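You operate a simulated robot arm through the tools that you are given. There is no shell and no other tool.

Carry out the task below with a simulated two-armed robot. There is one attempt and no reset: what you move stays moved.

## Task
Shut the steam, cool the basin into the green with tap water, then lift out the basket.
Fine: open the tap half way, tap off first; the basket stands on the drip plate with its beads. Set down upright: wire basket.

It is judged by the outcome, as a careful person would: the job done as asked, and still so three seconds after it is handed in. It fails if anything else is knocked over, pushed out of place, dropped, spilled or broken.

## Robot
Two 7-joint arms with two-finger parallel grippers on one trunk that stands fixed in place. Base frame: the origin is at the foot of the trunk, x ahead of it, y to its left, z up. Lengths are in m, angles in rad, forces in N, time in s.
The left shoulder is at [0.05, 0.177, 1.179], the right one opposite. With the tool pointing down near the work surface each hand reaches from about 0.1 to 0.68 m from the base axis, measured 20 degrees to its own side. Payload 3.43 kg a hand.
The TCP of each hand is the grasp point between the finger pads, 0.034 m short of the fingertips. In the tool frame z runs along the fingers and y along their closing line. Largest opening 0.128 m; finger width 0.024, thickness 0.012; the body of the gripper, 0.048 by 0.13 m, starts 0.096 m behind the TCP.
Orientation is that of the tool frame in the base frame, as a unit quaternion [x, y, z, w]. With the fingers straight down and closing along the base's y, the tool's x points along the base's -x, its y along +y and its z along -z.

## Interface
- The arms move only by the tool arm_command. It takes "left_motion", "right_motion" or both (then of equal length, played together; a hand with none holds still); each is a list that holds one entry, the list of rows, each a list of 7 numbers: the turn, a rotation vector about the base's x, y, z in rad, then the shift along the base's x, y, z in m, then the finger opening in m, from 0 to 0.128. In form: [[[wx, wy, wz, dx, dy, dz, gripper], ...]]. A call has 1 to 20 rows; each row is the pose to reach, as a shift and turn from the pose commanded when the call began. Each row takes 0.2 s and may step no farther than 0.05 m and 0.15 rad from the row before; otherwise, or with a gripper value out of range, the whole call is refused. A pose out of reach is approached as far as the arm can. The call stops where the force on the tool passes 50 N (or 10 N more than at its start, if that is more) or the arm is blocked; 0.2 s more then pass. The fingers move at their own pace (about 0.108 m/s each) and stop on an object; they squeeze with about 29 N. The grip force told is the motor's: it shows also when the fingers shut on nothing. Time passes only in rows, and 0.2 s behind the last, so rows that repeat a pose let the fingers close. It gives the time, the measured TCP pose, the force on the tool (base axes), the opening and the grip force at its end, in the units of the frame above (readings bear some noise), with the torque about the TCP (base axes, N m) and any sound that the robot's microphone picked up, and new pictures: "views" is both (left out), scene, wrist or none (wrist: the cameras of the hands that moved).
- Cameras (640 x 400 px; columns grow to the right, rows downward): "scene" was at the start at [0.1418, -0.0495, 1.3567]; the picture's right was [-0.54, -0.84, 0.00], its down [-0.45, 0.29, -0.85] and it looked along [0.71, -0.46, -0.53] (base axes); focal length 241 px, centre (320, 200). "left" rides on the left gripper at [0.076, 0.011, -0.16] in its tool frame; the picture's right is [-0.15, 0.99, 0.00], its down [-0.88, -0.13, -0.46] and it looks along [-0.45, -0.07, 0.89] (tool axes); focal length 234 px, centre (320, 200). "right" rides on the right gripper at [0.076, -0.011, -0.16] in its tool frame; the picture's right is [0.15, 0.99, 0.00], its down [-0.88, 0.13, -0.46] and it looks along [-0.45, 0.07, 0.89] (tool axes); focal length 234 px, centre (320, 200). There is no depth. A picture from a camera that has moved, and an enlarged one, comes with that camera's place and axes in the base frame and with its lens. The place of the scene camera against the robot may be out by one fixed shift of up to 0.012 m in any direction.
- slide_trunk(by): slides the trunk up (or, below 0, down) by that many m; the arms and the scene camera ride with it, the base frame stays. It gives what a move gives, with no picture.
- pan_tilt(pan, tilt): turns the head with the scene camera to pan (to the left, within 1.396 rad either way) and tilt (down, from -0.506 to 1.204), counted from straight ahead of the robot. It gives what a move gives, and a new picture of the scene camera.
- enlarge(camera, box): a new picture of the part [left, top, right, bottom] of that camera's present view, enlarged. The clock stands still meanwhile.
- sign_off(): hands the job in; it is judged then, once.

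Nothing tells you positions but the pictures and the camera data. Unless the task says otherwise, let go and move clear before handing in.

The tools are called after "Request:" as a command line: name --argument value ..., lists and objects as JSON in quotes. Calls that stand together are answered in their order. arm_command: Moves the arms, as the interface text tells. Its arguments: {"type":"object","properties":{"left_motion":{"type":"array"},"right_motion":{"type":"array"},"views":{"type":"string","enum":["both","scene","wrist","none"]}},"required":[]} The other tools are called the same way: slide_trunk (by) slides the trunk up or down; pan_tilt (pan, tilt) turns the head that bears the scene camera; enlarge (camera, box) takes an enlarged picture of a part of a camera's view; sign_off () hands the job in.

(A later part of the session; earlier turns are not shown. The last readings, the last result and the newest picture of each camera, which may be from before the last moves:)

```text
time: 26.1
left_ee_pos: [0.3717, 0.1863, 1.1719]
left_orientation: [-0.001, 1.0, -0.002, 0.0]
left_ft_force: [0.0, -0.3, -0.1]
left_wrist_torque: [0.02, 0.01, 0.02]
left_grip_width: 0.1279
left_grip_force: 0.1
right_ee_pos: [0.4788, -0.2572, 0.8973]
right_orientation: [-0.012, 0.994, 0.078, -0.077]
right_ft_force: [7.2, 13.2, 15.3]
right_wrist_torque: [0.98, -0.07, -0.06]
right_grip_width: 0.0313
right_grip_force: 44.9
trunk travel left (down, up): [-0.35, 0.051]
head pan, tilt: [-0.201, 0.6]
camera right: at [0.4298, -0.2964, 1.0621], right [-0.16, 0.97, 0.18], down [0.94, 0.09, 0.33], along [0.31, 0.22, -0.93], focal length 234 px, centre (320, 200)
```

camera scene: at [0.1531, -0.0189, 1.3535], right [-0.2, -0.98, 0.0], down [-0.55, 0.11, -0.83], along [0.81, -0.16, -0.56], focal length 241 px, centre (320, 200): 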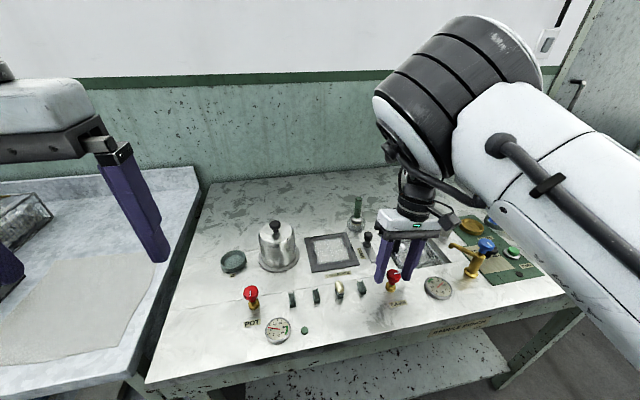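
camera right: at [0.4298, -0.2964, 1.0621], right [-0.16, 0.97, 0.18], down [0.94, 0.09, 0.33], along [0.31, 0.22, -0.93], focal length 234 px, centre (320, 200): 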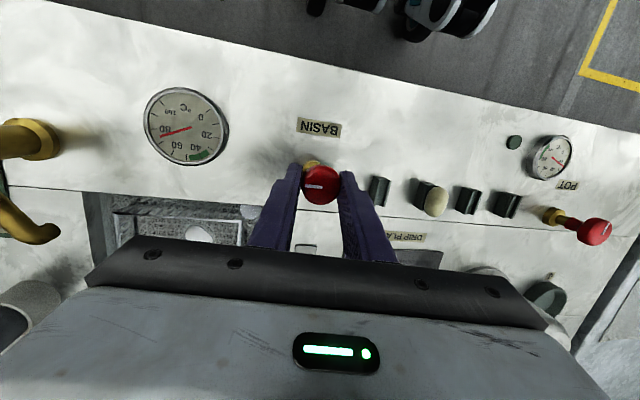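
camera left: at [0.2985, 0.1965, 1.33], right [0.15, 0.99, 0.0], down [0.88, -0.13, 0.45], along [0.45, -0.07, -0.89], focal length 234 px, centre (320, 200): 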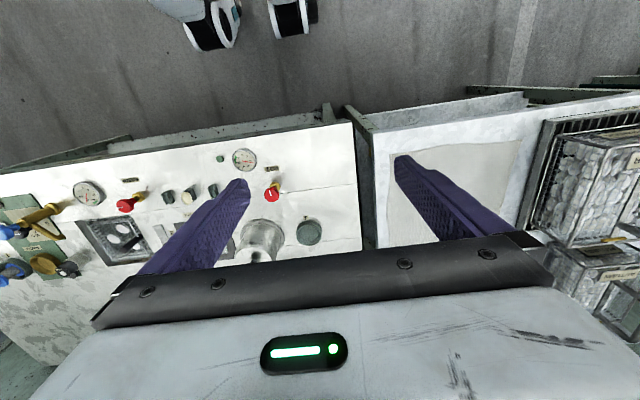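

Gripped at 31 mm. Now I'll turn clockwise about the tool axis, in stages.

Request:
arm_command --right_motion '[[[-0.021, 0.022, -0.137, 0, 0, 0, 0.02], [-0.043, 0.044, -0.273, 0, 0, 0, 0.02], [-0.064, 0.066, -0.41, 0, 0, 0, 0.02], [-0.085, 0.088, -0.547, 0, 0, 0, 0.02], [-0.106, 0.11, -0.683, 0, 0, 0, 0.02]]]'

```text
time: 27.4
left_ee_pos: [0.3735, 0.1883, 1.17]
left_orientation: [-0.001, 1.0, -0.003, -0.001]
left_ft_force: [0.1, -0.3, -0.3]
left_wrist_torque: [-0.01, 0.0, -0.02]
left_grip_width: 0.128
left_grip_force: 0.1
right_ee_pos: [0.4793, -0.2592, 0.8971]
right_orientation: [0.323, 0.938, 0.065, -0.108]
right_ft_force: [22.9, 36.2, 8.5]
right_wrist_torque: [1.06, 0.56, -0.22]
right_grip_width: 0.0314
right_grip_force: 45.2
right hand out of reach, approached as far as the arm can: row 5
trunk travel left (down, up): [-0.35, 0.051]
head pan, tilt: [-0.201, 0.6]
camera scene: at [0.1556, -0.0142, 1.3534], right [-0.2, -0.98, 0.0], down [-0.56, 0.11, -0.82], along [0.81, -0.17, -0.57], focal length 241 px, centre (320, 200)
camera right: at [0.44, -0.2541, 1.0694], right [0.5, 0.86, 0.09], down [0.83, -0.51, 0.23], along [0.24, -0.04, -0.97], focal length 234 px, centre (320, 200)
```

scene: 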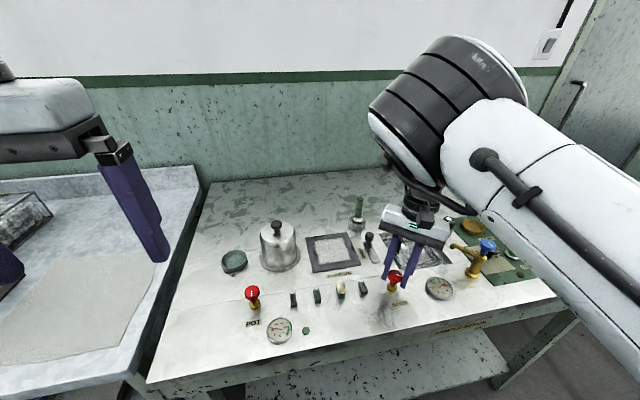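
right: 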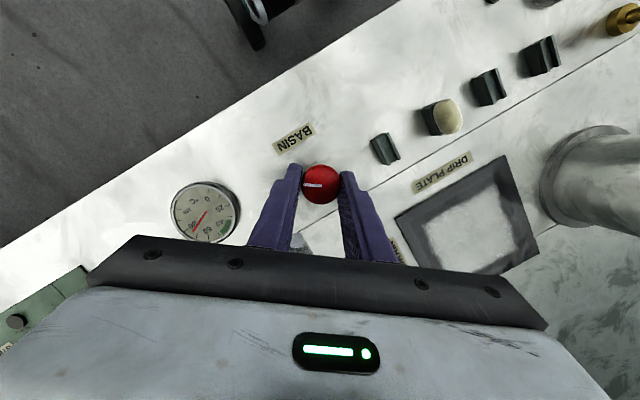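

The knob is turning with the gripper, about 37° so far, and side load is building. I'll ease the position slightly and keep turning.

Request:
arm_command --right_motion '[[[-0.011, 0.013, -0.067, 0.001, 0.002, 0, 0.02], [-0.0225, 0.027, -0.1355, 0.0015, 0.003, 0, 0.02], [-0.045, 0.054, -0.271, 0.0015, 0.003, 0, 0.02], [-0.0675, 0.081, -0.406, 0.0015, 0.003, 0, 0.02]]]' --views "wrist"

```text
time: 27.7
left_ee_pos: [0.3708, 0.1846, 1.1721]
left_orientation: [0.0, 1.0, -0.001, 0.0]
left_ft_force: [-0.6, 0.0, 0.9]
left_wrist_torque: [0.04, -0.03, 0.0]
left_grip_width: 0.1278
left_grip_force: 0.1
right_ee_pos: [0.4778, -0.2589, 0.897]
right_orientation: [0.334, 0.933, 0.08, -0.106]
right_ft_force: [6.3, 17.6, 7.0]
right_wrist_torque: [0.71, -0.79, -0.1]
right_grip_width: 0.0311
right_grip_force: 45.0
right hand out of reach, approached as far as the arm can: row 1
trunk travel left (down, up): [-0.35, 0.051]
head pan, tilt: [-0.201, 0.6]
stopped in row 1 (right hand): the force on the tool passed its limit at 64 N (the readings are from after the stop); the commanded pose is now the measured one
camera right: at [0.4379, -0.2578, 1.0686], right [0.52, 0.85, 0.11], down [0.81, -0.53, 0.23], along [0.25, -0.03, -0.97], focal length 234 px, centre (320, 200)
```

right: 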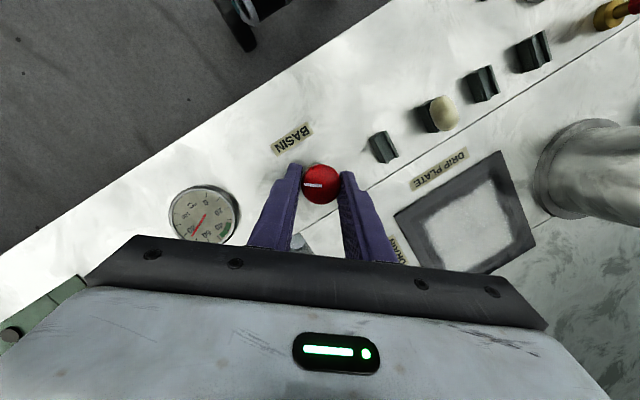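

The stop was from being near the arm's limit at this wrist angle. I'll open in place, turn back counter-clockwise around the knob and regrip for the rest.

Request:
arm_command --right_motion '[[[0, 0, 0, 0, 0, 0, 0.06], [0, 0, 0, 0.001, 0, 0.001, 0.06], [0, 0, 0, 0.001, 0, 0.001, 0.06], [0.022, -0.025, 0.135, 0.001, 0, 0.001, 0.06], [0.044, -0.05, 0.27, 0.001, 0, 0.001, 0.06], [0.066, -0.075, 0.405, 0.001, 0, 0.001, 0.06], [0.088, -0.1, 0.54, 0.001, 0, 0.001, 0.06], [0.11, -0.125, 0.675, 0.001, 0, 0.001, 0.06], [0.132, -0.15, 0.81, 0.001, 0, 0.001, 0.06], [0.154, -0.175, 0.945, 0.001, 0, 0.001, 0.06], [0.176, -0.2, 1.08, 0.001, 0, 0.001, 0.06], [0.198, -0.225, 1.215, 0.001, 0, 0.001, 0.06], [0.198, -0.225, 1.215, 0.001, 0, 0.001, 0.06]]]'

```text
time: 30.5
left_ee_pos: [0.3718, 0.1836, 1.1718]
left_orientation: [-0.001, 1.0, 0.0, 0.0]
left_ft_force: [0.3, -0.5, 0.3]
left_wrist_torque: [-0.01, 0.02, 0.0]
left_grip_width: 0.128
left_grip_force: 0.1
right_ee_pos: [0.4789, -0.2736, 0.8982]
right_orientation: [-0.263, 0.955, 0.128, -0.054]
right_ft_force: [0.2, 0.4, -0.2]
right_wrist_torque: [-0.02, -0.01, 0.01]
right_grip_width: 0.0601
right_grip_force: 0.0
trunk travel left (down, up): [-0.35, 0.051]
head pan, tilt: [-0.201, 0.6]
camera scene: at [0.1532, -0.0189, 1.3534], right [-0.2, -0.98, 0.0], down [-0.55, 0.11, -0.83], along [0.81, -0.16, -0.56], focal length 241 px, centre (320, 200)
camera right: at [0.4473, -0.3575, 1.0505], right [-0.61, 0.74, 0.28], down [0.77, 0.46, 0.44], along [0.2, 0.48, -0.85], focal length 234 px, centre (320, 200)
```

scene: 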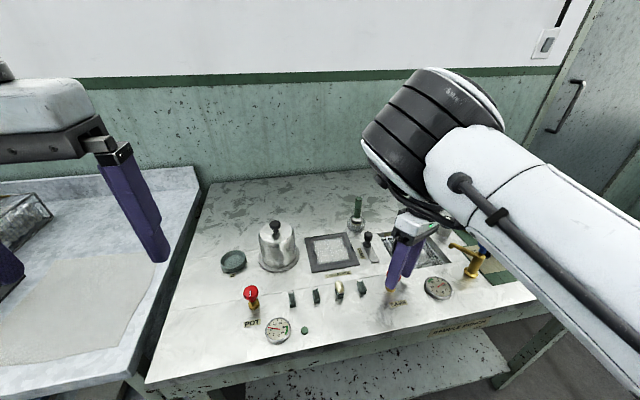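
right: 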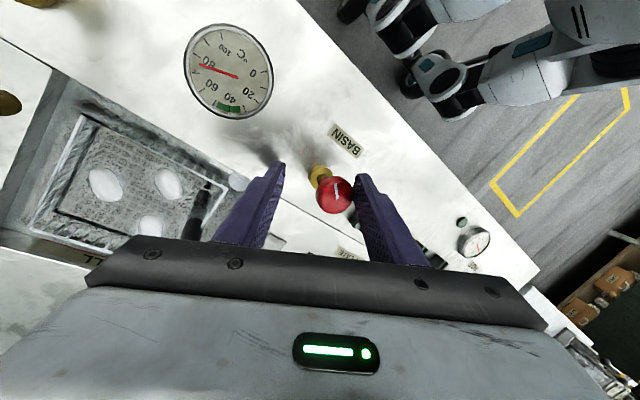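

The knob's mark has turned about 38°, with 52° or so to go. I'll recentre the fingers on the knob and grip again.

Request:
arm_command --right_motion '[[[0, 0, 0, 0, 0.006, 0.001, 0.06], [0, 0, 0, 0, 0.012, 0.001, 0.06], [0, 0, 0, 0, 0.012, 0.001, 0.06]]]' --views "wrist"

```text
time: 31.3
left_ee_pos: [0.372, 0.185, 1.1718]
left_orientation: [-0.001, 1.0, -0.001, -0.001]
left_ft_force: [0.3, -0.5, 0.8]
left_wrist_torque: [-0.01, 0.0, 0.01]
left_grip_width: 0.1279
left_grip_force: 0.1
right_ee_pos: [0.4732, -0.2651, 0.8909]
right_orientation: [-0.26, 0.955, 0.129, -0.065]
right_ft_force: [-0.5, -1.3, 0.4]
right_wrist_torque: [0.0, -0.01, 0.02]
right_grip_width: 0.0601
right_grip_force: 0.0
trunk travel left (down, up): [-0.35, 0.051]
head pan, tilt: [-0.201, 0.6]
camera right: at [0.4448, -0.3472, 1.0451], right [-0.6, 0.75, 0.28], down [0.78, 0.46, 0.42], along [0.19, 0.48, -0.86], focal length 234 px, centre (320, 200)
```

right: 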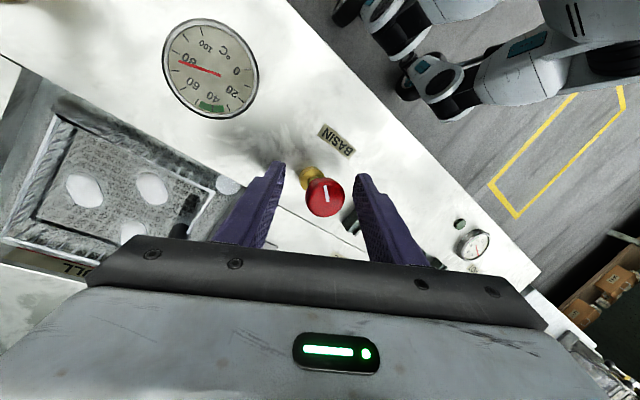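

Request:
arm_command --right_motion '[[[0, 0, 0, 0.004, 0.003, 0.005, 0.06], [0, 0, 0, 0.004, 0.003, 0.005, 0.04], [0, 0, 0, 0.004, 0.003, 0.005, 0.02], [0, 0, 0, 0.004, 0.003, 0.005, 0.02]]]' --views "wrist"

```text
time: 32.3
left_ee_pos: [0.3707, 0.1859, 1.1716]
left_orientation: [0.0, 1.0, -0.002, 0.0]
left_ft_force: [0.3, 0.2, 0.1]
left_wrist_torque: [0.03, 0.01, 0.03]
left_grip_width: 0.1281
left_grip_force: 0.0
right_ee_pos: [0.4763, -0.2585, 0.8969]
right_orientation: [-0.259, 0.954, 0.132, -0.065]
right_ft_force: [-12.2, 3.6, -4.1]
right_wrist_torque: [-0.61, 0.95, 0.03]
right_grip_width: 0.031
right_grip_force: 44.8
trunk travel left (down, up): [-0.35, 0.051]
head pan, tilt: [-0.201, 0.6]
camera right: at [0.4478, -0.343, 1.05], right [-0.6, 0.75, 0.29], down [0.78, 0.46, 0.42], along [0.18, 0.48, -0.86], focal length 234 px, centre (320, 200)
```

right: 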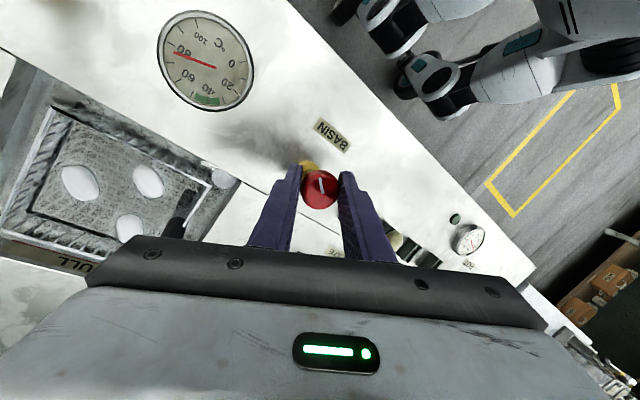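

Request:
arm_command --right_motion '[[[-0.027, 0.0305, -0.134, 0, 0, 0, 0.02], [-0.054, 0.061, -0.268, 0, 0, 0, 0.02], [-0.081, 0.0915, -0.402, 0, 0, 0, 0.02], [-0.108, 0.122, -0.536, 0, 0, 0, 0.02]]]' --views "wrist"

```text
time: 33.3
left_ee_pos: [0.3722, 0.1834, 1.1713]
left_orientation: [0.0, 1.0, 0.0, 0.0]
left_ft_force: [1.3, 0.1, -1.2]
left_wrist_torque: [0.01, -0.01, -0.02]
left_grip_width: 0.1278
left_grip_force: 0.1
right_ee_pos: [0.4788, -0.2591, 0.8997]
right_orientation: [0.014, 0.989, 0.111, -0.101]
right_ft_force: [-20.4, 1.0, -34.1]
right_wrist_torque: [-0.13, -0.61, 0.06]
right_grip_width: 0.0308
right_grip_force: 45.2
trunk travel left (down, up): [-0.35, 0.051]
head pan, tilt: [-0.201, 0.6]
camera right: at [0.4368, -0.3056, 1.0642], right [-0.09, 0.97, 0.24], down [0.96, 0.02, 0.29], along [0.27, 0.26, -0.93], focal length 234 px, centre (320, 200)
```

right: 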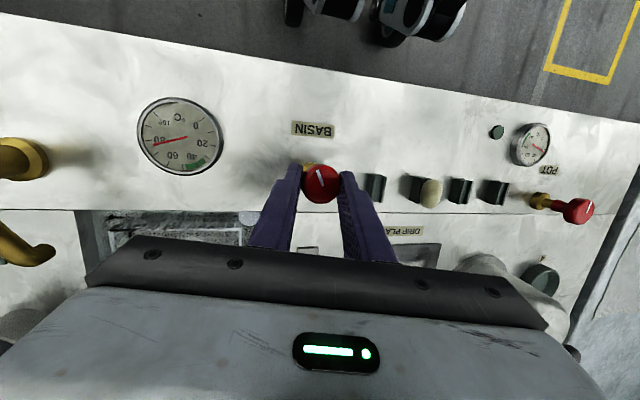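

Request:
arm_command --right_motion '[[[-0.007, 0.008, -0.034, -0.001, 0, -0.002, 0.02], [-0.027, 0.0305, -0.134, -0.001, 0, -0.002, 0.02], [-0.054, 0.061, -0.268, -0.001, 0, -0.002, 0.02], [-0.08, 0.09, -0.395, -0.001, 0, -0.002, 0.02]]]'

Request:
enlarge --camera "right" --box '[220, 100, 420, 225]'

```text
time: 34.3
left_ee_pos: [0.3715, 0.1821, 1.1711]
left_orientation: [-0.001, 1.0, 0.0, 0.0]
left_ft_force: [0.0, -0.5, 0.4]
left_wrist_torque: [0.02, -0.02, -0.02]
left_grip_width: 0.128
left_grip_force: 0.1
right_ee_pos: [0.4811, -0.2603, 0.9007]
right_orientation: [0.215, 0.965, 0.088, -0.122]
right_ft_force: [-16.1, -9.5, -23.9]
right_wrist_torque: [-0.06, -0.69, 0.11]
right_grip_width: 0.0306
right_grip_force: 45.3
trunk travel left (down, up): [-0.35, 0.051]
head pan, tilt: [-0.201, 0.6]
camera scene: at [0.1533, -0.0209, 1.3534], right [-0.2, -0.98, 0.0], down [-0.55, 0.11, -0.82], along [0.81, -0.16, -0.57], focal length 241 px, centre (320, 200)
camera right: at [0.4414, -0.2765, 1.0727], right [0.3, 0.94, 0.16], down [0.92, -0.33, 0.21], along [0.25, 0.08, -0.97], focal length 234 px, centre (320, 200)
```

scene: 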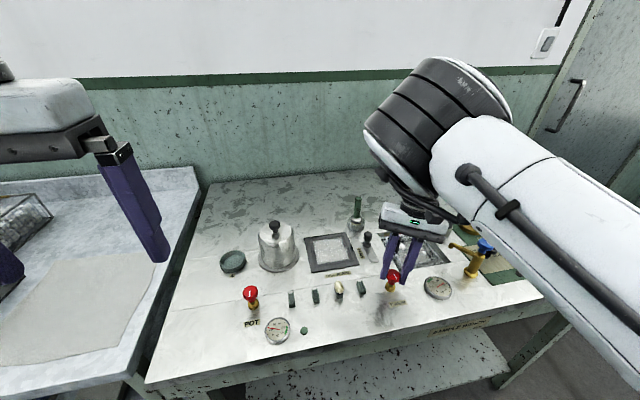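
right: 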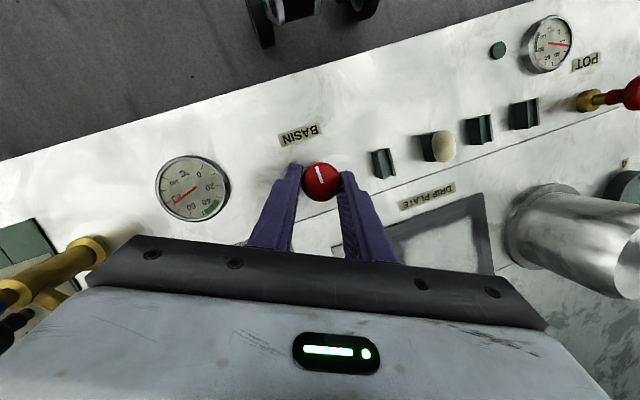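

```text
3.20 times, centred on (320, 162) of right
camera zoom: at [0.4414, -0.2765, 1.0727], right [0.3, 0.94, 0.16], down [0.92, -0.33, 0.21], along [0.25, 0.08, -0.97], focal length 749 px, centre (320, 320)
```

zoom: 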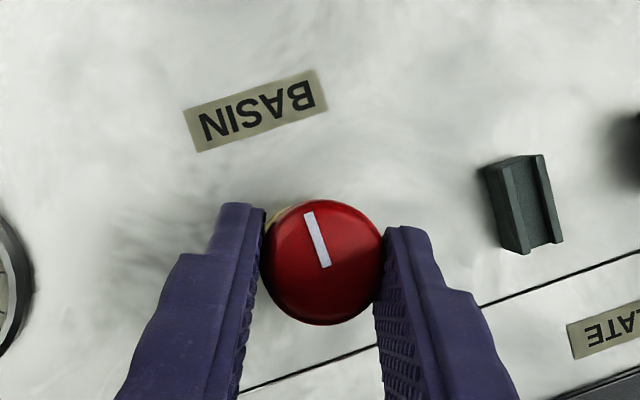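

The mark now points square to the label, towards the robot, like the shut pot valve. A small extra nudge will make sure it's at its stop, and I'll read the gauge.

Request:
arm_command --right_motion '[[[-0.013, 0.015, -0.066, 0, 0, 0, 0.02], [-0.02, 0.022, -0.1, 0, 0, 0, 0.02]]]' --views "wrist"

Request:
enlarge --camera "right" --box '[220, 100, 420, 225]'

Request:
enlarge --camera "scene" --box '[400, 250, 480, 300]'

```text
time: 34.9
left_ee_pos: [0.3726, 0.1836, 1.1712]
left_orientation: [-0.001, 1.0, 0.0, 0.0]
left_ft_force: [-0.9, 0.7, -0.1]
left_wrist_torque: [0.01, -0.03, 0.0]
left_grip_width: 0.128
left_grip_force: 0.1
right_ee_pos: [0.4823, -0.2603, 0.9022]
right_orientation: [0.263, 0.953, 0.081, -0.127]
right_ft_force: [-8.8, -12.1, -12.8]
right_wrist_torque: [0.3, 0.21, 0.76]
right_grip_width: 0.0314
right_grip_force: 45.3
trunk travel left (down, up): [-0.35, 0.051]
head pan, tilt: [-0.201, 0.6]
camera right: at [0.4451, -0.2697, 1.0741], right [0.39, 0.91, 0.13], down [0.89, -0.41, 0.2], along [0.23, 0.04, -0.97], focal length 234 px, centre (320, 200)
```

right: 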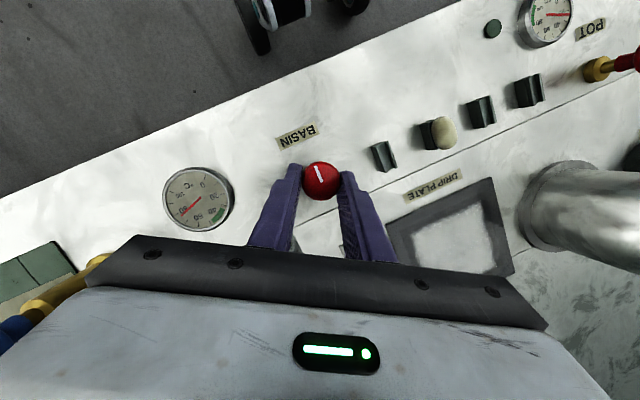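

```text
3.20 times, centred on (320, 162) of right
camera zoom: at [0.4451, -0.2697, 1.0741], right [0.39, 0.91, 0.13], down [0.89, -0.41, 0.2], along [0.23, 0.04, -0.97], focal length 749 px, centre (320, 320)
```

zoom: 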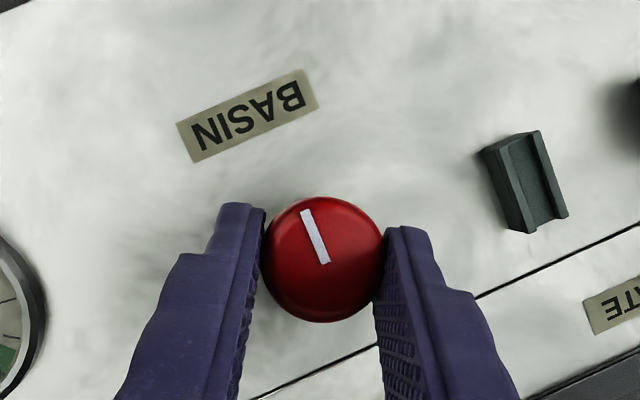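

```text
8.00 times, centred on (440, 275) of scene
camera zoom: at [0.1534, -0.0208, 1.3535], right [-0.2, -0.98, 0.0], down [-0.55, 0.11, -0.82], along [0.81, -0.16, -0.57], focal length 1931 px, centre (-640, -400)
```

zoom: 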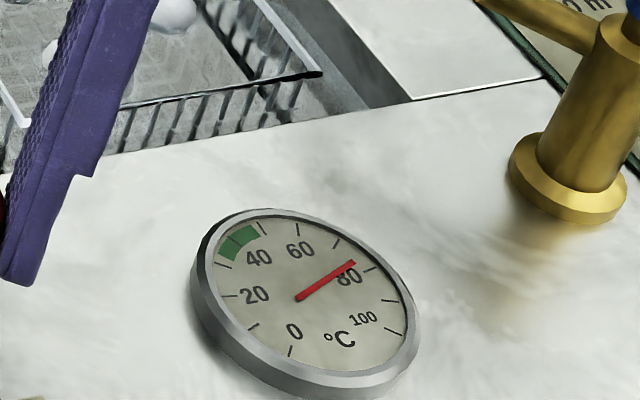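

The torque rose and the mark stayed put, so the steam valve is against its closed stop. The gauge has settled at about 78, with green near 33–47. I'll release, rise, straighten up and move over the tap knob.

Request:
arm_command --right_motion '[[[0, 0, 0, 0, 0, 0, 0.06], [0, 0, 0, 0, 0, 0, 0.06], [0, 0, 0, 0, 0, 0.04, 0.06], [0, 0, 0, 0, 0, 0.085, 0.06], [-0.013, -0.036, 0.123, 0, -0.02, 0.11, 0.06], [-0.026, -0.073, 0.246, -0.001, -0.05, 0.13, 0.06], [-0.039, -0.11, 0.369, -0.002, -0.08, 0.13, 0.06], [-0.052, -0.147, 0.492, -0.003, -0.11, 0.13, 0.06], [-0.065, -0.183, 0.615, -0.004, -0.14, 0.13, 0.06], [-0.078, -0.22, 0.738, -0.005, -0.17, 0.13, 0.06], [-0.09, -0.256, 0.861, -0.006, -0.2, 0.13, 0.06], [-0.103, -0.293, 0.984, -0.007, -0.216, 0.13, 0.06], [-0.103, -0.293, 0.984, -0.007, -0.216, 0.13, 0.06]]]'

Request:
enlarge --camera "scene" --box '[340, 220, 500, 320]'

```text
time: 37.7
left_ee_pos: [0.3717, 0.1836, 1.1711]
left_orientation: [0.0, 1.0, 0.0, 0.001]
left_ft_force: [-0.4, -0.4, -0.1]
left_wrist_torque: [-0.02, -0.01, 0.06]
left_grip_width: 0.1281
left_grip_force: 0.0
right_ee_pos: [0.4744, -0.4639, 1.0309]
right_orientation: [-0.241, 0.971, -0.011, 0.004]
right_ft_force: [0.0, -0.3, -0.6]
right_wrist_torque: [-0.01, 0.01, 0.02]
right_grip_width: 0.0601
right_grip_force: 0.1
trunk travel left (down, up): [-0.35, 0.051]
head pan, tilt: [-0.201, 0.6]
camera scene: at [0.1532, -0.0188, 1.3534], right [-0.2, -0.98, 0.0], down [-0.55, 0.11, -0.83], along [0.81, -0.16, -0.56], focal length 241 px, centre (320, 200)
camera right: at [0.4116, -0.5066, 1.1909], right [-0.59, 0.81, -0.02], down [0.71, 0.54, 0.45], along [0.38, 0.25, -0.89], focal length 234 px, centre (320, 200)
```

scene: 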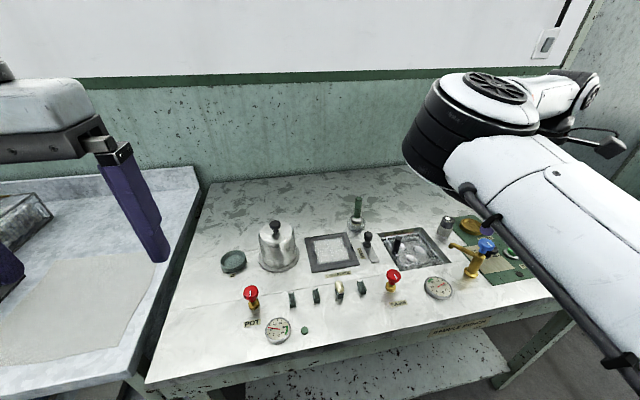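
right: 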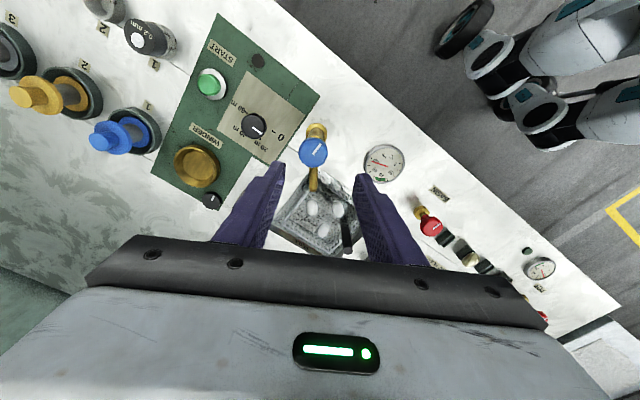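

```text
4.00 times, centred on (420, 270) of scene
camera zoom: at [0.1532, -0.0188, 1.3534], right [-0.2, -0.98, 0.0], down [-0.55, 0.11, -0.83], along [0.81, -0.16, -0.56], focal length 966 px, centre (-80, -80)
```

zoom: 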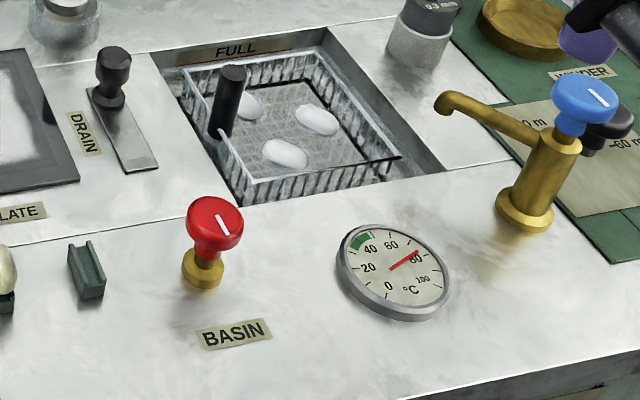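

The steam knob's mark now points towards the robot, like the pot's. The tap knob is at about (0.473, -0.478). I'll take a closer look before descending.

Request:
enlarge --camera "right" --box '[240, 100, 400, 200]'

Request:
enlarge --camera "scene" --box '[445, 225, 509, 265]'

Request:
enlarge --camera "scene" --box '[376, 225, 456, 275]'

```text
4.00 times, centred on (320, 150) of right
camera zoom: at [0.4116, -0.5066, 1.1909], right [-0.59, 0.81, -0.02], down [0.71, 0.54, 0.45], along [0.38, 0.25, -0.89], focal length 937 px, centre (320, 400)
```

zoom: 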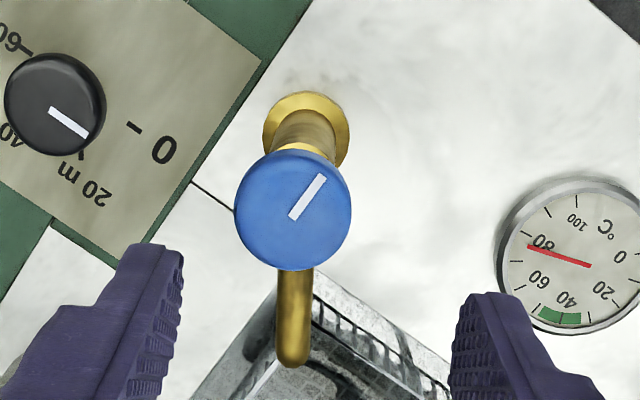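

```text
10.00 times, centred on (477, 245) of scene
camera zoom: at [0.1532, -0.0188, 1.3534], right [-0.2, -0.98, 0.0], down [-0.55, 0.11, -0.83], along [0.81, -0.16, -0.56], focal length 2414 px, centre (-1250, -250)
```

zoom: 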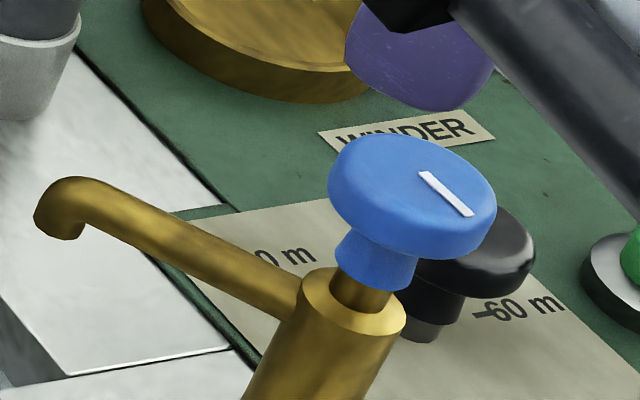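

```text
8.00 times, centred on (416, 250) of scene
camera zoom: at [0.1532, -0.0188, 1.3534], right [-0.2, -0.98, 0.0], down [-0.55, 0.11, -0.83], along [0.81, -0.16, -0.56], focal length 1931 px, centre (-448, -200)
```

zoom: 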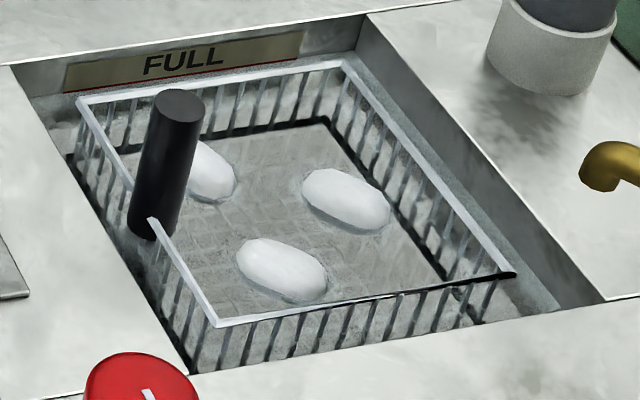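

The tap's mark points to -x (shut) and its disc spans about z 0.932–0.955, with the spout below. I'll descend around the blue disc only.

Request:
arm_command --right_motion '[[[0, 0, 0, -0.001, -0.014, 0, 0.06], [0, 0, 0, -0.001, -0.014, -0.03, 0.06], [0, 0, 0, -0.001, -0.014, -0.055, 0.06], [0, 0, 0, -0.001, -0.014, -0.066, 0.06], [0, 0, 0, -0.001, -0.014, -0.066, 0.06]]]'

Request:
enlarge --camera "scene" --box '[437, 215, 517, 265]'

```text
time: 38.9
left_ee_pos: [0.3709, 0.1856, 1.1717]
left_orientation: [0.0, 1.0, -0.001, -0.001]
left_ft_force: [-1.1, 0.4, -0.2]
left_wrist_torque: [-0.01, 0.02, 0.0]
left_grip_width: 0.1279
left_grip_force: 0.0
right_ee_pos: [0.4731, -0.4783, 0.9652]
right_orientation: [-0.24, 0.971, -0.01, 0.004]
right_ft_force: [-0.5, 0.8, -0.2]
right_wrist_torque: [-0.01, -0.04, -0.03]
right_grip_width: 0.06
right_grip_force: 0.1
trunk travel left (down, up): [-0.35, 0.051]
head pan, tilt: [-0.201, 0.6]
camera scene: at [0.1532, -0.0189, 1.3534], right [-0.2, -0.98, 0.0], down [-0.55, 0.11, -0.83], along [0.81, -0.16, -0.56], focal length 241 px, centre (320, 200)
camera right: at [0.4102, -0.5204, 1.1248], right [-0.59, 0.81, -0.02], down [0.71, 0.53, 0.45], along [0.38, 0.25, -0.89], focal length 234 px, centre (320, 200)
```

scene: 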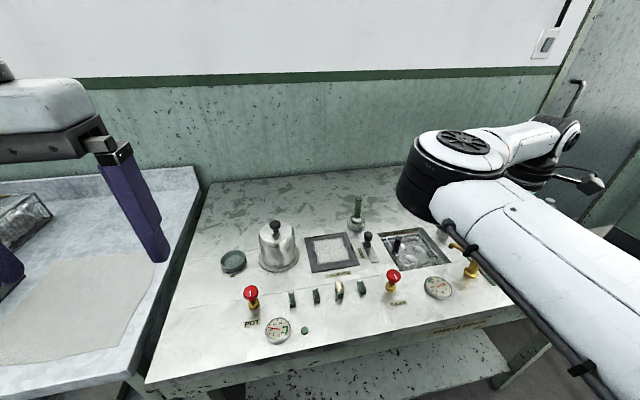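
right: 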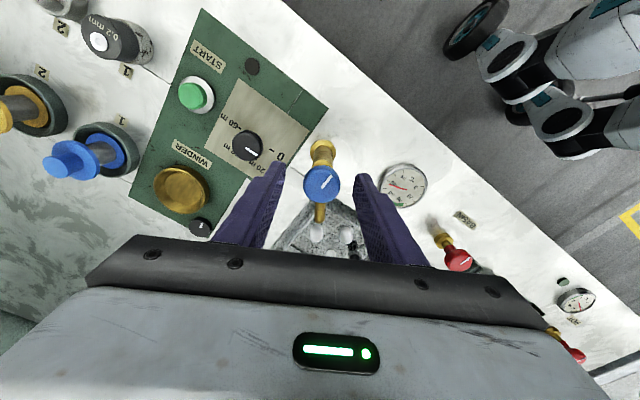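

```text
8.00 times, centred on (477, 240) of scene
camera zoom: at [0.1532, -0.0189, 1.3534], right [-0.2, -0.98, 0.0], down [-0.55, 0.11, -0.83], along [0.81, -0.16, -0.56], focal length 1931 px, centre (-936, -120)
```

zoom: 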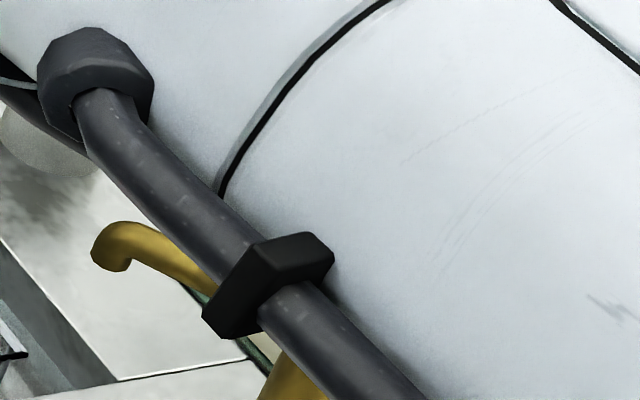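

Request:
arm_command --right_motion '[[[0, 0, 0, -0.001, 0, 0, 0.04], [0, 0, 0, -0.001, 0, 0, 0.02], [0, 0, 0, -0.001, 0, 0, 0.02]]]' --views "wrist"

Request:
enlarge --camera "scene" --box '[400, 250, 480, 300]'

```text
time: 39.7
left_ee_pos: [0.3711, 0.1847, 1.1718]
left_orientation: [-0.001, 1.0, 0.0, 0.001]
left_ft_force: [0.6, 0.3, -0.5]
left_wrist_torque: [0.03, 0.0, 0.02]
left_grip_width: 0.128
left_grip_force: 0.1
right_ee_pos: [0.4712, -0.4758, 0.9663]
right_orientation: [-0.24, 0.971, -0.01, 0.003]
right_ft_force: [-4.2, 5.0, -1.0]
right_wrist_torque: [0.4, -0.08, 0.01]
right_grip_width: 0.0313
right_grip_force: 45.2
trunk travel left (down, up): [-0.35, 0.051]
head pan, tilt: [-0.201, 0.6]
camera right: at [0.4091, -0.5193, 1.125], right [-0.59, 0.81, -0.02], down [0.71, 0.53, 0.46], along [0.38, 0.25, -0.89], focal length 234 px, centre (320, 200)
```

right: 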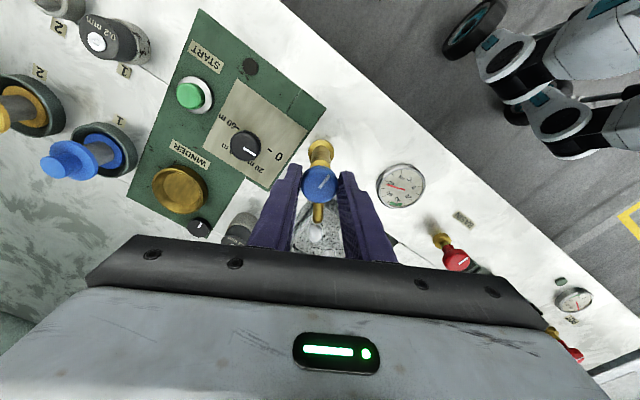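

```text
8.00 times, centred on (440, 275) of scene
camera zoom: at [0.1529, -0.0184, 1.3535], right [-0.2, -0.98, 0.0], down [-0.55, 0.11, -0.83], along [0.81, -0.17, -0.56], focal length 1931 px, centre (-640, -400)
```

zoom: 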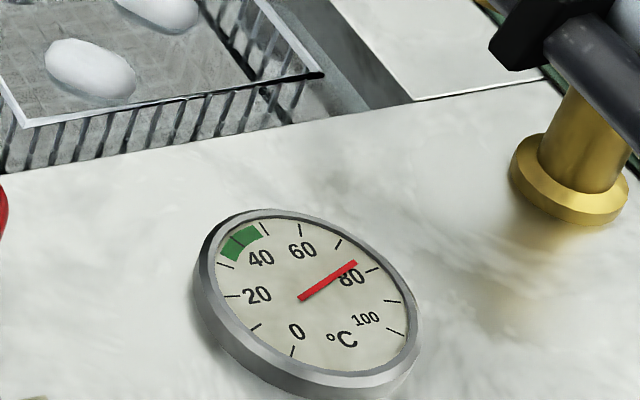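

Gripped. I'll open the tap about 45° counter-clockwise and keep hold of it.

Request:
arm_command --right_motion '[[[0, 0, 0.131, 0, 0, 0, 0.02], [0, 0, 0.262, 0, 0, 0, 0.02], [0, 0, 0.393, 0, 0, 0, 0.02], [0, 0, 0.524, 0, 0, 0, 0.02], [0, 0, 0.655, 0, 0, 0, 0.02], [0, 0, 0.785, 0, 0, 0, 0.02]]]'

Request:
enlarge --camera "scene" --box '[376, 220, 488, 290]'

Request:
enlarge --camera "right" --box '[240, 120, 400, 220]'

```text
time: 41.1
left_ee_pos: [0.3727, 0.1842, 1.1712]
left_orientation: [-0.001, 1.0, 0.0, 0.0]
left_ft_force: [0.4, -0.4, -0.1]
left_wrist_torque: [0.0, 0.03, 0.01]
left_grip_width: 0.1282
left_grip_force: 0.0
right_ee_pos: [0.4741, -0.478, 0.9656]
right_orientation: [-0.594, 0.805, -0.009, 0.008]
right_ft_force: [3.0, -3.9, 0.8]
right_wrist_torque: [0.53, -0.24, -0.05]
right_grip_width: 0.0311
right_grip_force: 45.5
trunk travel left (down, up): [-0.35, 0.051]
head pan, tilt: [-0.201, 0.6]
camera scene: at [0.1534, -0.0194, 1.3534], right [-0.2, -0.98, 0.0], down [-0.55, 0.11, -0.82], along [0.81, -0.16, -0.57], focal length 241 px, centre (320, 200)
camera right: at [0.4587, -0.5533, 1.1251], right [-0.99, 0.15, -0.03], down [0.12, 0.88, 0.45], along [0.09, 0.45, -0.89], focal length 234 px, centre (320, 200)
```

scene: 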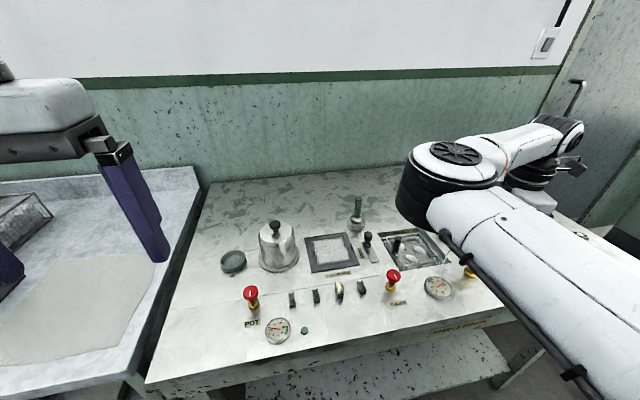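
right: 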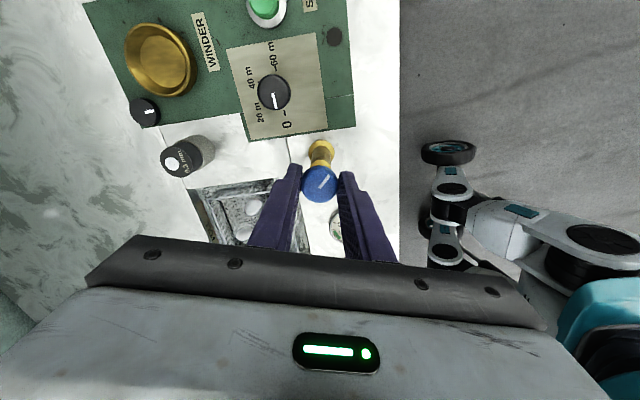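

```text
5.71 times, centred on (432, 255) of scene
camera zoom: at [0.1534, -0.0194, 1.3534], right [-0.2, -0.98, 0.0], down [-0.55, 0.11, -0.82], along [0.81, -0.16, -0.57], focal length 1379 px, centre (-320, -114)
```

zoom: 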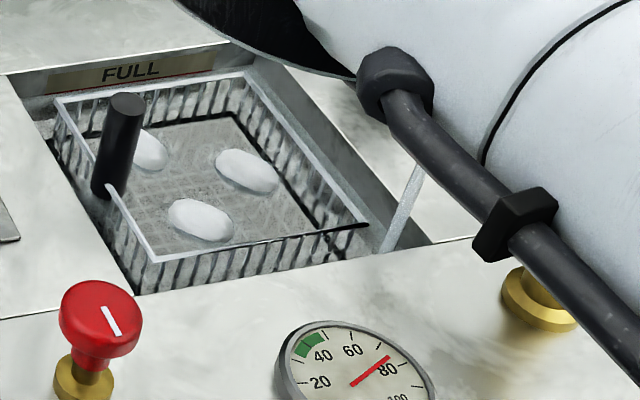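

```text
4.00 times, centred on (320, 170) of right
camera zoom: at [0.4587, -0.5533, 1.1251], right [-0.99, 0.15, -0.03], down [0.12, 0.88, 0.45], along [0.09, 0.45, -0.89], focal length 937 px, centre (320, 320)
```

zoom: 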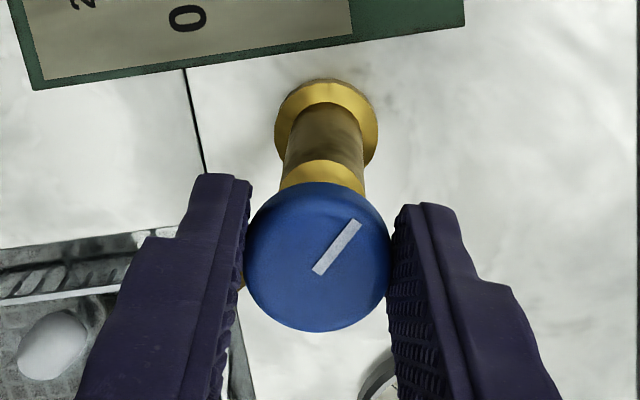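

The tap is running into the basin at about 45°. I'll hold and watch the gauge and water level.

Request:
arm_command --right_motion '[[[0, 0, 0, 0, 0, 0, 0.02], [0, 0, 0, 0, 0, 0, 0.02], [0, 0, 0, 0, 0, 0, 0.02], [0, 0, 0, 0, 0, 0, 0.02], [0, 0, 0, 0, 0, 0, 0.02], [0, 0, 0, 0, 0, 0, 0.02], [0, 0, 0, 0, 0, 0, 0.02], [0, 0, 0, 0, 0, 0, 0.02]]]' --views "none"

Request:
enlarge --camera "scene" --box '[376, 225, 488, 295]'

```text
time: 42.9
left_ee_pos: [0.3721, 0.1847, 1.1712]
left_orientation: [-0.001, 1.0, 0.0, 0.0]
left_ft_force: [0.5, 0.0, -0.8]
left_wrist_torque: [0.01, 0.04, 0.0]
left_grip_width: 0.1281
left_grip_force: 0.0
right_ee_pos: [0.4736, -0.4766, 0.9669]
right_orientation: [-0.593, 0.805, -0.01, 0.007]
right_ft_force: [9.1, -10.1, 9.4]
right_wrist_torque: [-0.16, -0.26, -0.04]
right_grip_width: 0.0315
right_grip_force: 44.9
trunk travel left (down, up): [-0.35, 0.051]
head pan, tilt: [-0.201, 0.6]
```

```text
5.71 times, centred on (432, 260) of scene
camera zoom: at [0.1537, -0.0194, 1.3534], right [-0.2, -0.98, 0.0], down [-0.55, 0.11, -0.82], along [0.81, -0.16, -0.57], focal length 1379 px, centre (-320, -143)
```

zoom: 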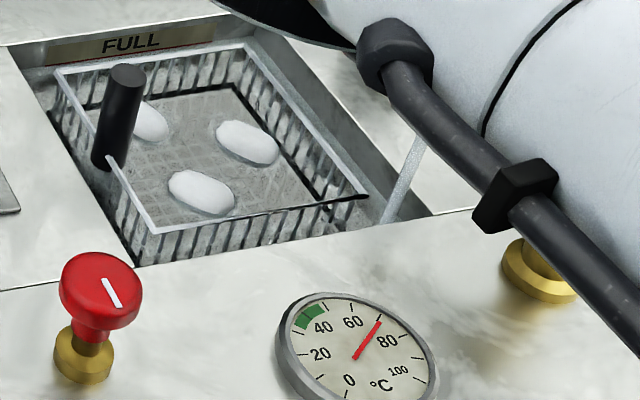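

Request:
arm_command --right_motion '[[[0, 0, 0, 0, 0, 0, 0.02], [0, 0, 0, 0, 0, 0, 0.02], [0, 0, 0, 0, 0, 0, 0.02], [0, 0, 0, 0, 0, 0, 0.02], [0, 0, 0, 0, 0, 0, 0.02], [0, 0, 0, 0, 0, 0, 0.02], [0, 0, 0, 0, 0, 0, 0.02], [0, 0, 0, 0, 0, 0, 0.02], [0, 0, 0, 0, 0, 0, 0.02], [0, 0, 0, 0, 0, 0, 0.02]]]' --views "none"

Request:
enlarge --camera "scene" --box '[376, 225, 488, 295]'

```text
time: 45.1
left_ee_pos: [0.3718, 0.1841, 1.1711]
left_orientation: [0.0, 1.0, -0.001, 0.0]
left_ft_force: [0.2, -0.2, -0.4]
left_wrist_torque: [0.01, -0.01, 0.0]
left_grip_width: 0.1281
left_grip_force: 0.0
right_ee_pos: [0.4739, -0.478, 0.965]
right_orientation: [-0.593, 0.805, -0.01, 0.007]
right_ft_force: [13.4, -11.5, 12.5]
right_wrist_torque: [0.04, -0.56, -0.03]
right_grip_width: 0.0316
right_grip_force: 45.4
trunk travel left (down, up): [-0.35, 0.051]
head pan, tilt: [-0.201, 0.6]
```

```text
5.71 times, centred on (432, 260) of scene
camera zoom: at [0.1536, -0.0192, 1.3534], right [-0.2, -0.98, 0.0], down [-0.55, 0.11, -0.82], along [0.81, -0.16, -0.57], focal length 1379 px, centre (-320, -143)
```

zoom: 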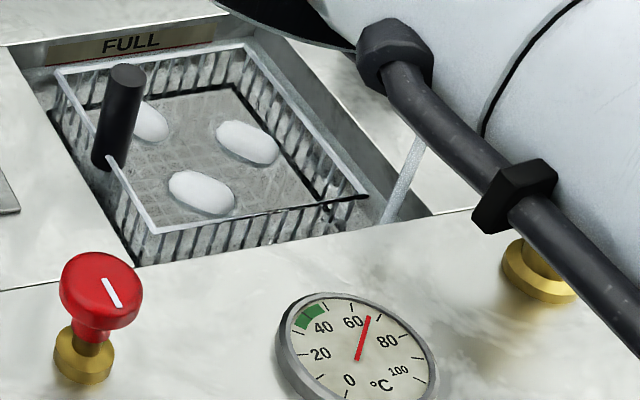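

Request:
arm_command --right_motion '[[[0, 0, 0, 0, 0, 0, 0.02], [0, 0, 0, 0, 0, 0, 0.02], [0, 0, 0, 0, 0, 0, 0.02], [0, 0, 0, 0, 0, 0, 0.02], [0, 0, 0, 0, 0, 0, 0.02], [0, 0, 0, 0, 0, 0, 0.02], [0, 0, 0, 0, 0, 0, 0.02], [0, 0, 0, 0, 0, 0, 0.02], [0, 0, 0, 0, 0, 0, 0.02], [0, 0, 0, 0, 0, 0, 0.02], [0, 0, 0, 0, 0, 0, 0.02], [0, 0, 0, 0, 0, 0, 0.02], [0, 0, 0, 0, 0, 0, 0.02], [0, 0, 0, 0, 0, 0, 0.02]]]' --views "none"

Request:
enlarge --camera "scene" --box '[376, 225, 488, 295]'

```text
time: 48.1
left_ee_pos: [0.3727, 0.1855, 1.1708]
left_orientation: [-0.001, 1.0, 0.0, 0.001]
left_ft_force: [0.1, 0.3, 0.2]
left_wrist_torque: [0.0, 0.0, -0.02]
left_grip_width: 0.1282
left_grip_force: 0.0
right_ee_pos: [0.4729, -0.4773, 0.9666]
right_orientation: [-0.593, 0.805, -0.01, 0.006]
right_ft_force: [13.8, -10.1, 12.6]
right_wrist_torque: [-0.29, -0.45, -0.06]
right_grip_width: 0.0313
right_grip_force: 44.7
trunk travel left (down, up): [-0.35, 0.051]
head pan, tilt: [-0.201, 0.6]
```

```text
5.71 times, centred on (432, 260) of scene
camera zoom: at [0.1537, -0.019, 1.3534], right [-0.2, -0.98, 0.0], down [-0.55, 0.11, -0.82], along [0.81, -0.16, -0.57], focal length 1379 px, centre (-320, -143)
```

zoom: 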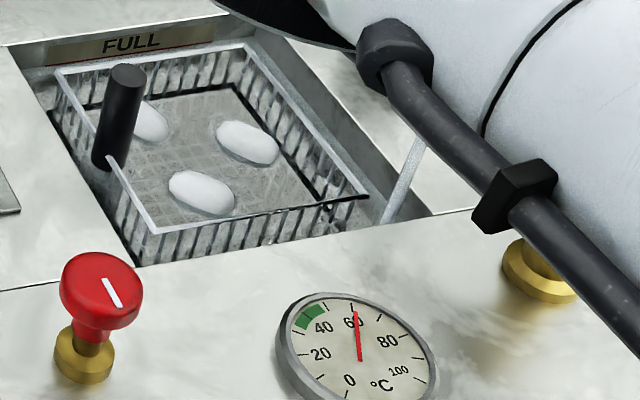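

About 61 now, with the water level well under the FULL line. I'll keep waiting.

Request:
arm_command --right_motion '[[[0, 0, 0, 0, 0, 0, 0.02], [0, 0, 0, 0, 0, 0, 0.02], [0, 0, 0, 0, 0, 0, 0.02], [0, 0, 0, 0, 0, 0, 0.02], [0, 0, 0, 0, 0, 0, 0.02], [0, 0, 0, 0, 0, 0, 0.02], [0, 0, 0, 0, 0, 0, 0.02], [0, 0, 0, 0, 0, 0, 0.02], [0, 0, 0, 0, 0, 0, 0.02], [0, 0, 0, 0, 0, 0, 0.02], [0, 0, 0, 0, 0, 0, 0.02], [0, 0, 0, 0, 0, 0, 0.02], [0, 0, 0, 0, 0, 0, 0.02], [0, 0, 0, 0, 0, 0, 0.02], [0, 0, 0, 0, 0, 0, 0.02], [0, 0, 0, 0, 0, 0, 0.02], [0, 0, 0, 0, 0, 0, 0.02], [0, 0, 0, 0, 0, 0, 0.02]]]' --views "none"

Request:
enlarge --camera "scene" --box '[376, 225, 488, 295]'

```text
time: 51.9
left_ee_pos: [0.3724, 0.1853, 1.1712]
left_orientation: [-0.001, 1.0, -0.001, 0.0]
left_ft_force: [0.3, -0.6, -0.2]
left_wrist_torque: [0.04, 0.0, -0.02]
left_grip_width: 0.1279
left_grip_force: 0.0
right_ee_pos: [0.4733, -0.4789, 0.9665]
right_orientation: [-0.593, 0.805, -0.009, 0.008]
right_ft_force: [14.5, -10.5, 12.4]
right_wrist_torque: [-0.27, -0.44, -0.04]
right_grip_width: 0.0314
right_grip_force: 44.8
trunk travel left (down, up): [-0.35, 0.051]
head pan, tilt: [-0.201, 0.6]
```

```text
5.71 times, centred on (432, 260) of scene
camera zoom: at [0.1537, -0.019, 1.3534], right [-0.2, -0.98, 0.0], down [-0.55, 0.11, -0.82], along [0.81, -0.16, -0.57], focal length 1379 px, centre (-320, -143)
```

zoom: 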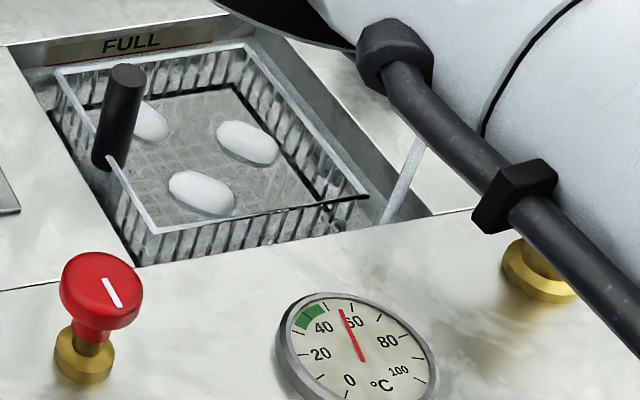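

Request:
arm_command --right_motion '[[[0, 0, 0, 0, 0, 0, 0.02], [0, 0, 0, 0, 0, 0, 0.02], [0, 0, 0, 0, 0, 0, 0.02], [0, 0, 0, 0, 0, 0, 0.02], [0, 0, 0, 0, 0, 0, 0.02], [0, 0, 0, 0, 0, 0, 0.02], [0, 0, 0, 0, 0, 0, 0.02], [0, 0, 0, 0, 0, 0, 0.02], [0, 0, 0, 0, 0, 0, 0.02], [0, 0, 0, 0, 0, 0, 0.02], [0, 0, 0, 0, 0, 0, 0.02], [0, 0, 0, 0, 0, 0, 0.02], [0, 0, 0, 0, 0, 0, 0.02], [0, 0, 0, 0, 0, 0, 0.02], [0, 0, 0, 0, 0, 0, 0.02], [0, 0, 0, 0, 0, 0, 0.02], [0, 0, 0, 0, 0, 0, 0.02], [0, 0, 0, 0, 0, 0, 0.02]]]' --views "none"

Request:
enlarge --camera "scene" --box '[376, 225, 488, 295]'

```text
time: 55.7
left_ee_pos: [0.3741, 0.1854, 1.1715]
left_orientation: [-0.001, 1.0, -0.001, 0.0]
left_ft_force: [0.4, -0.1, -0.7]
left_wrist_torque: [-0.04, -0.03, 0.01]
left_grip_width: 0.1282
left_grip_force: 0.1
right_ee_pos: [0.474, -0.4777, 0.9659]
right_orientation: [-0.593, 0.805, -0.01, 0.008]
right_ft_force: [13.8, -10.4, 10.9]
right_wrist_torque: [-0.3, -0.41, -0.05]
right_grip_width: 0.0311
right_grip_force: 45.2
trunk travel left (down, up): [-0.35, 0.051]
head pan, tilt: [-0.201, 0.6]
```

```text
5.71 times, centred on (432, 260) of scene
camera zoom: at [0.1537, -0.019, 1.3534], right [-0.2, -0.98, 0.0], down [-0.55, 0.11, -0.82], along [0.81, -0.16, -0.57], focal length 1379 px, centre (-320, -143)
```

zoom: 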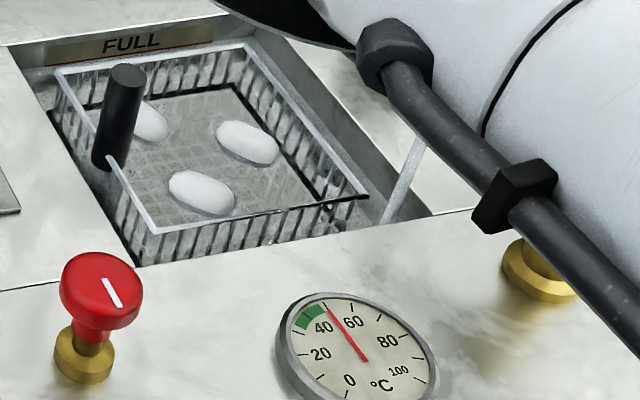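

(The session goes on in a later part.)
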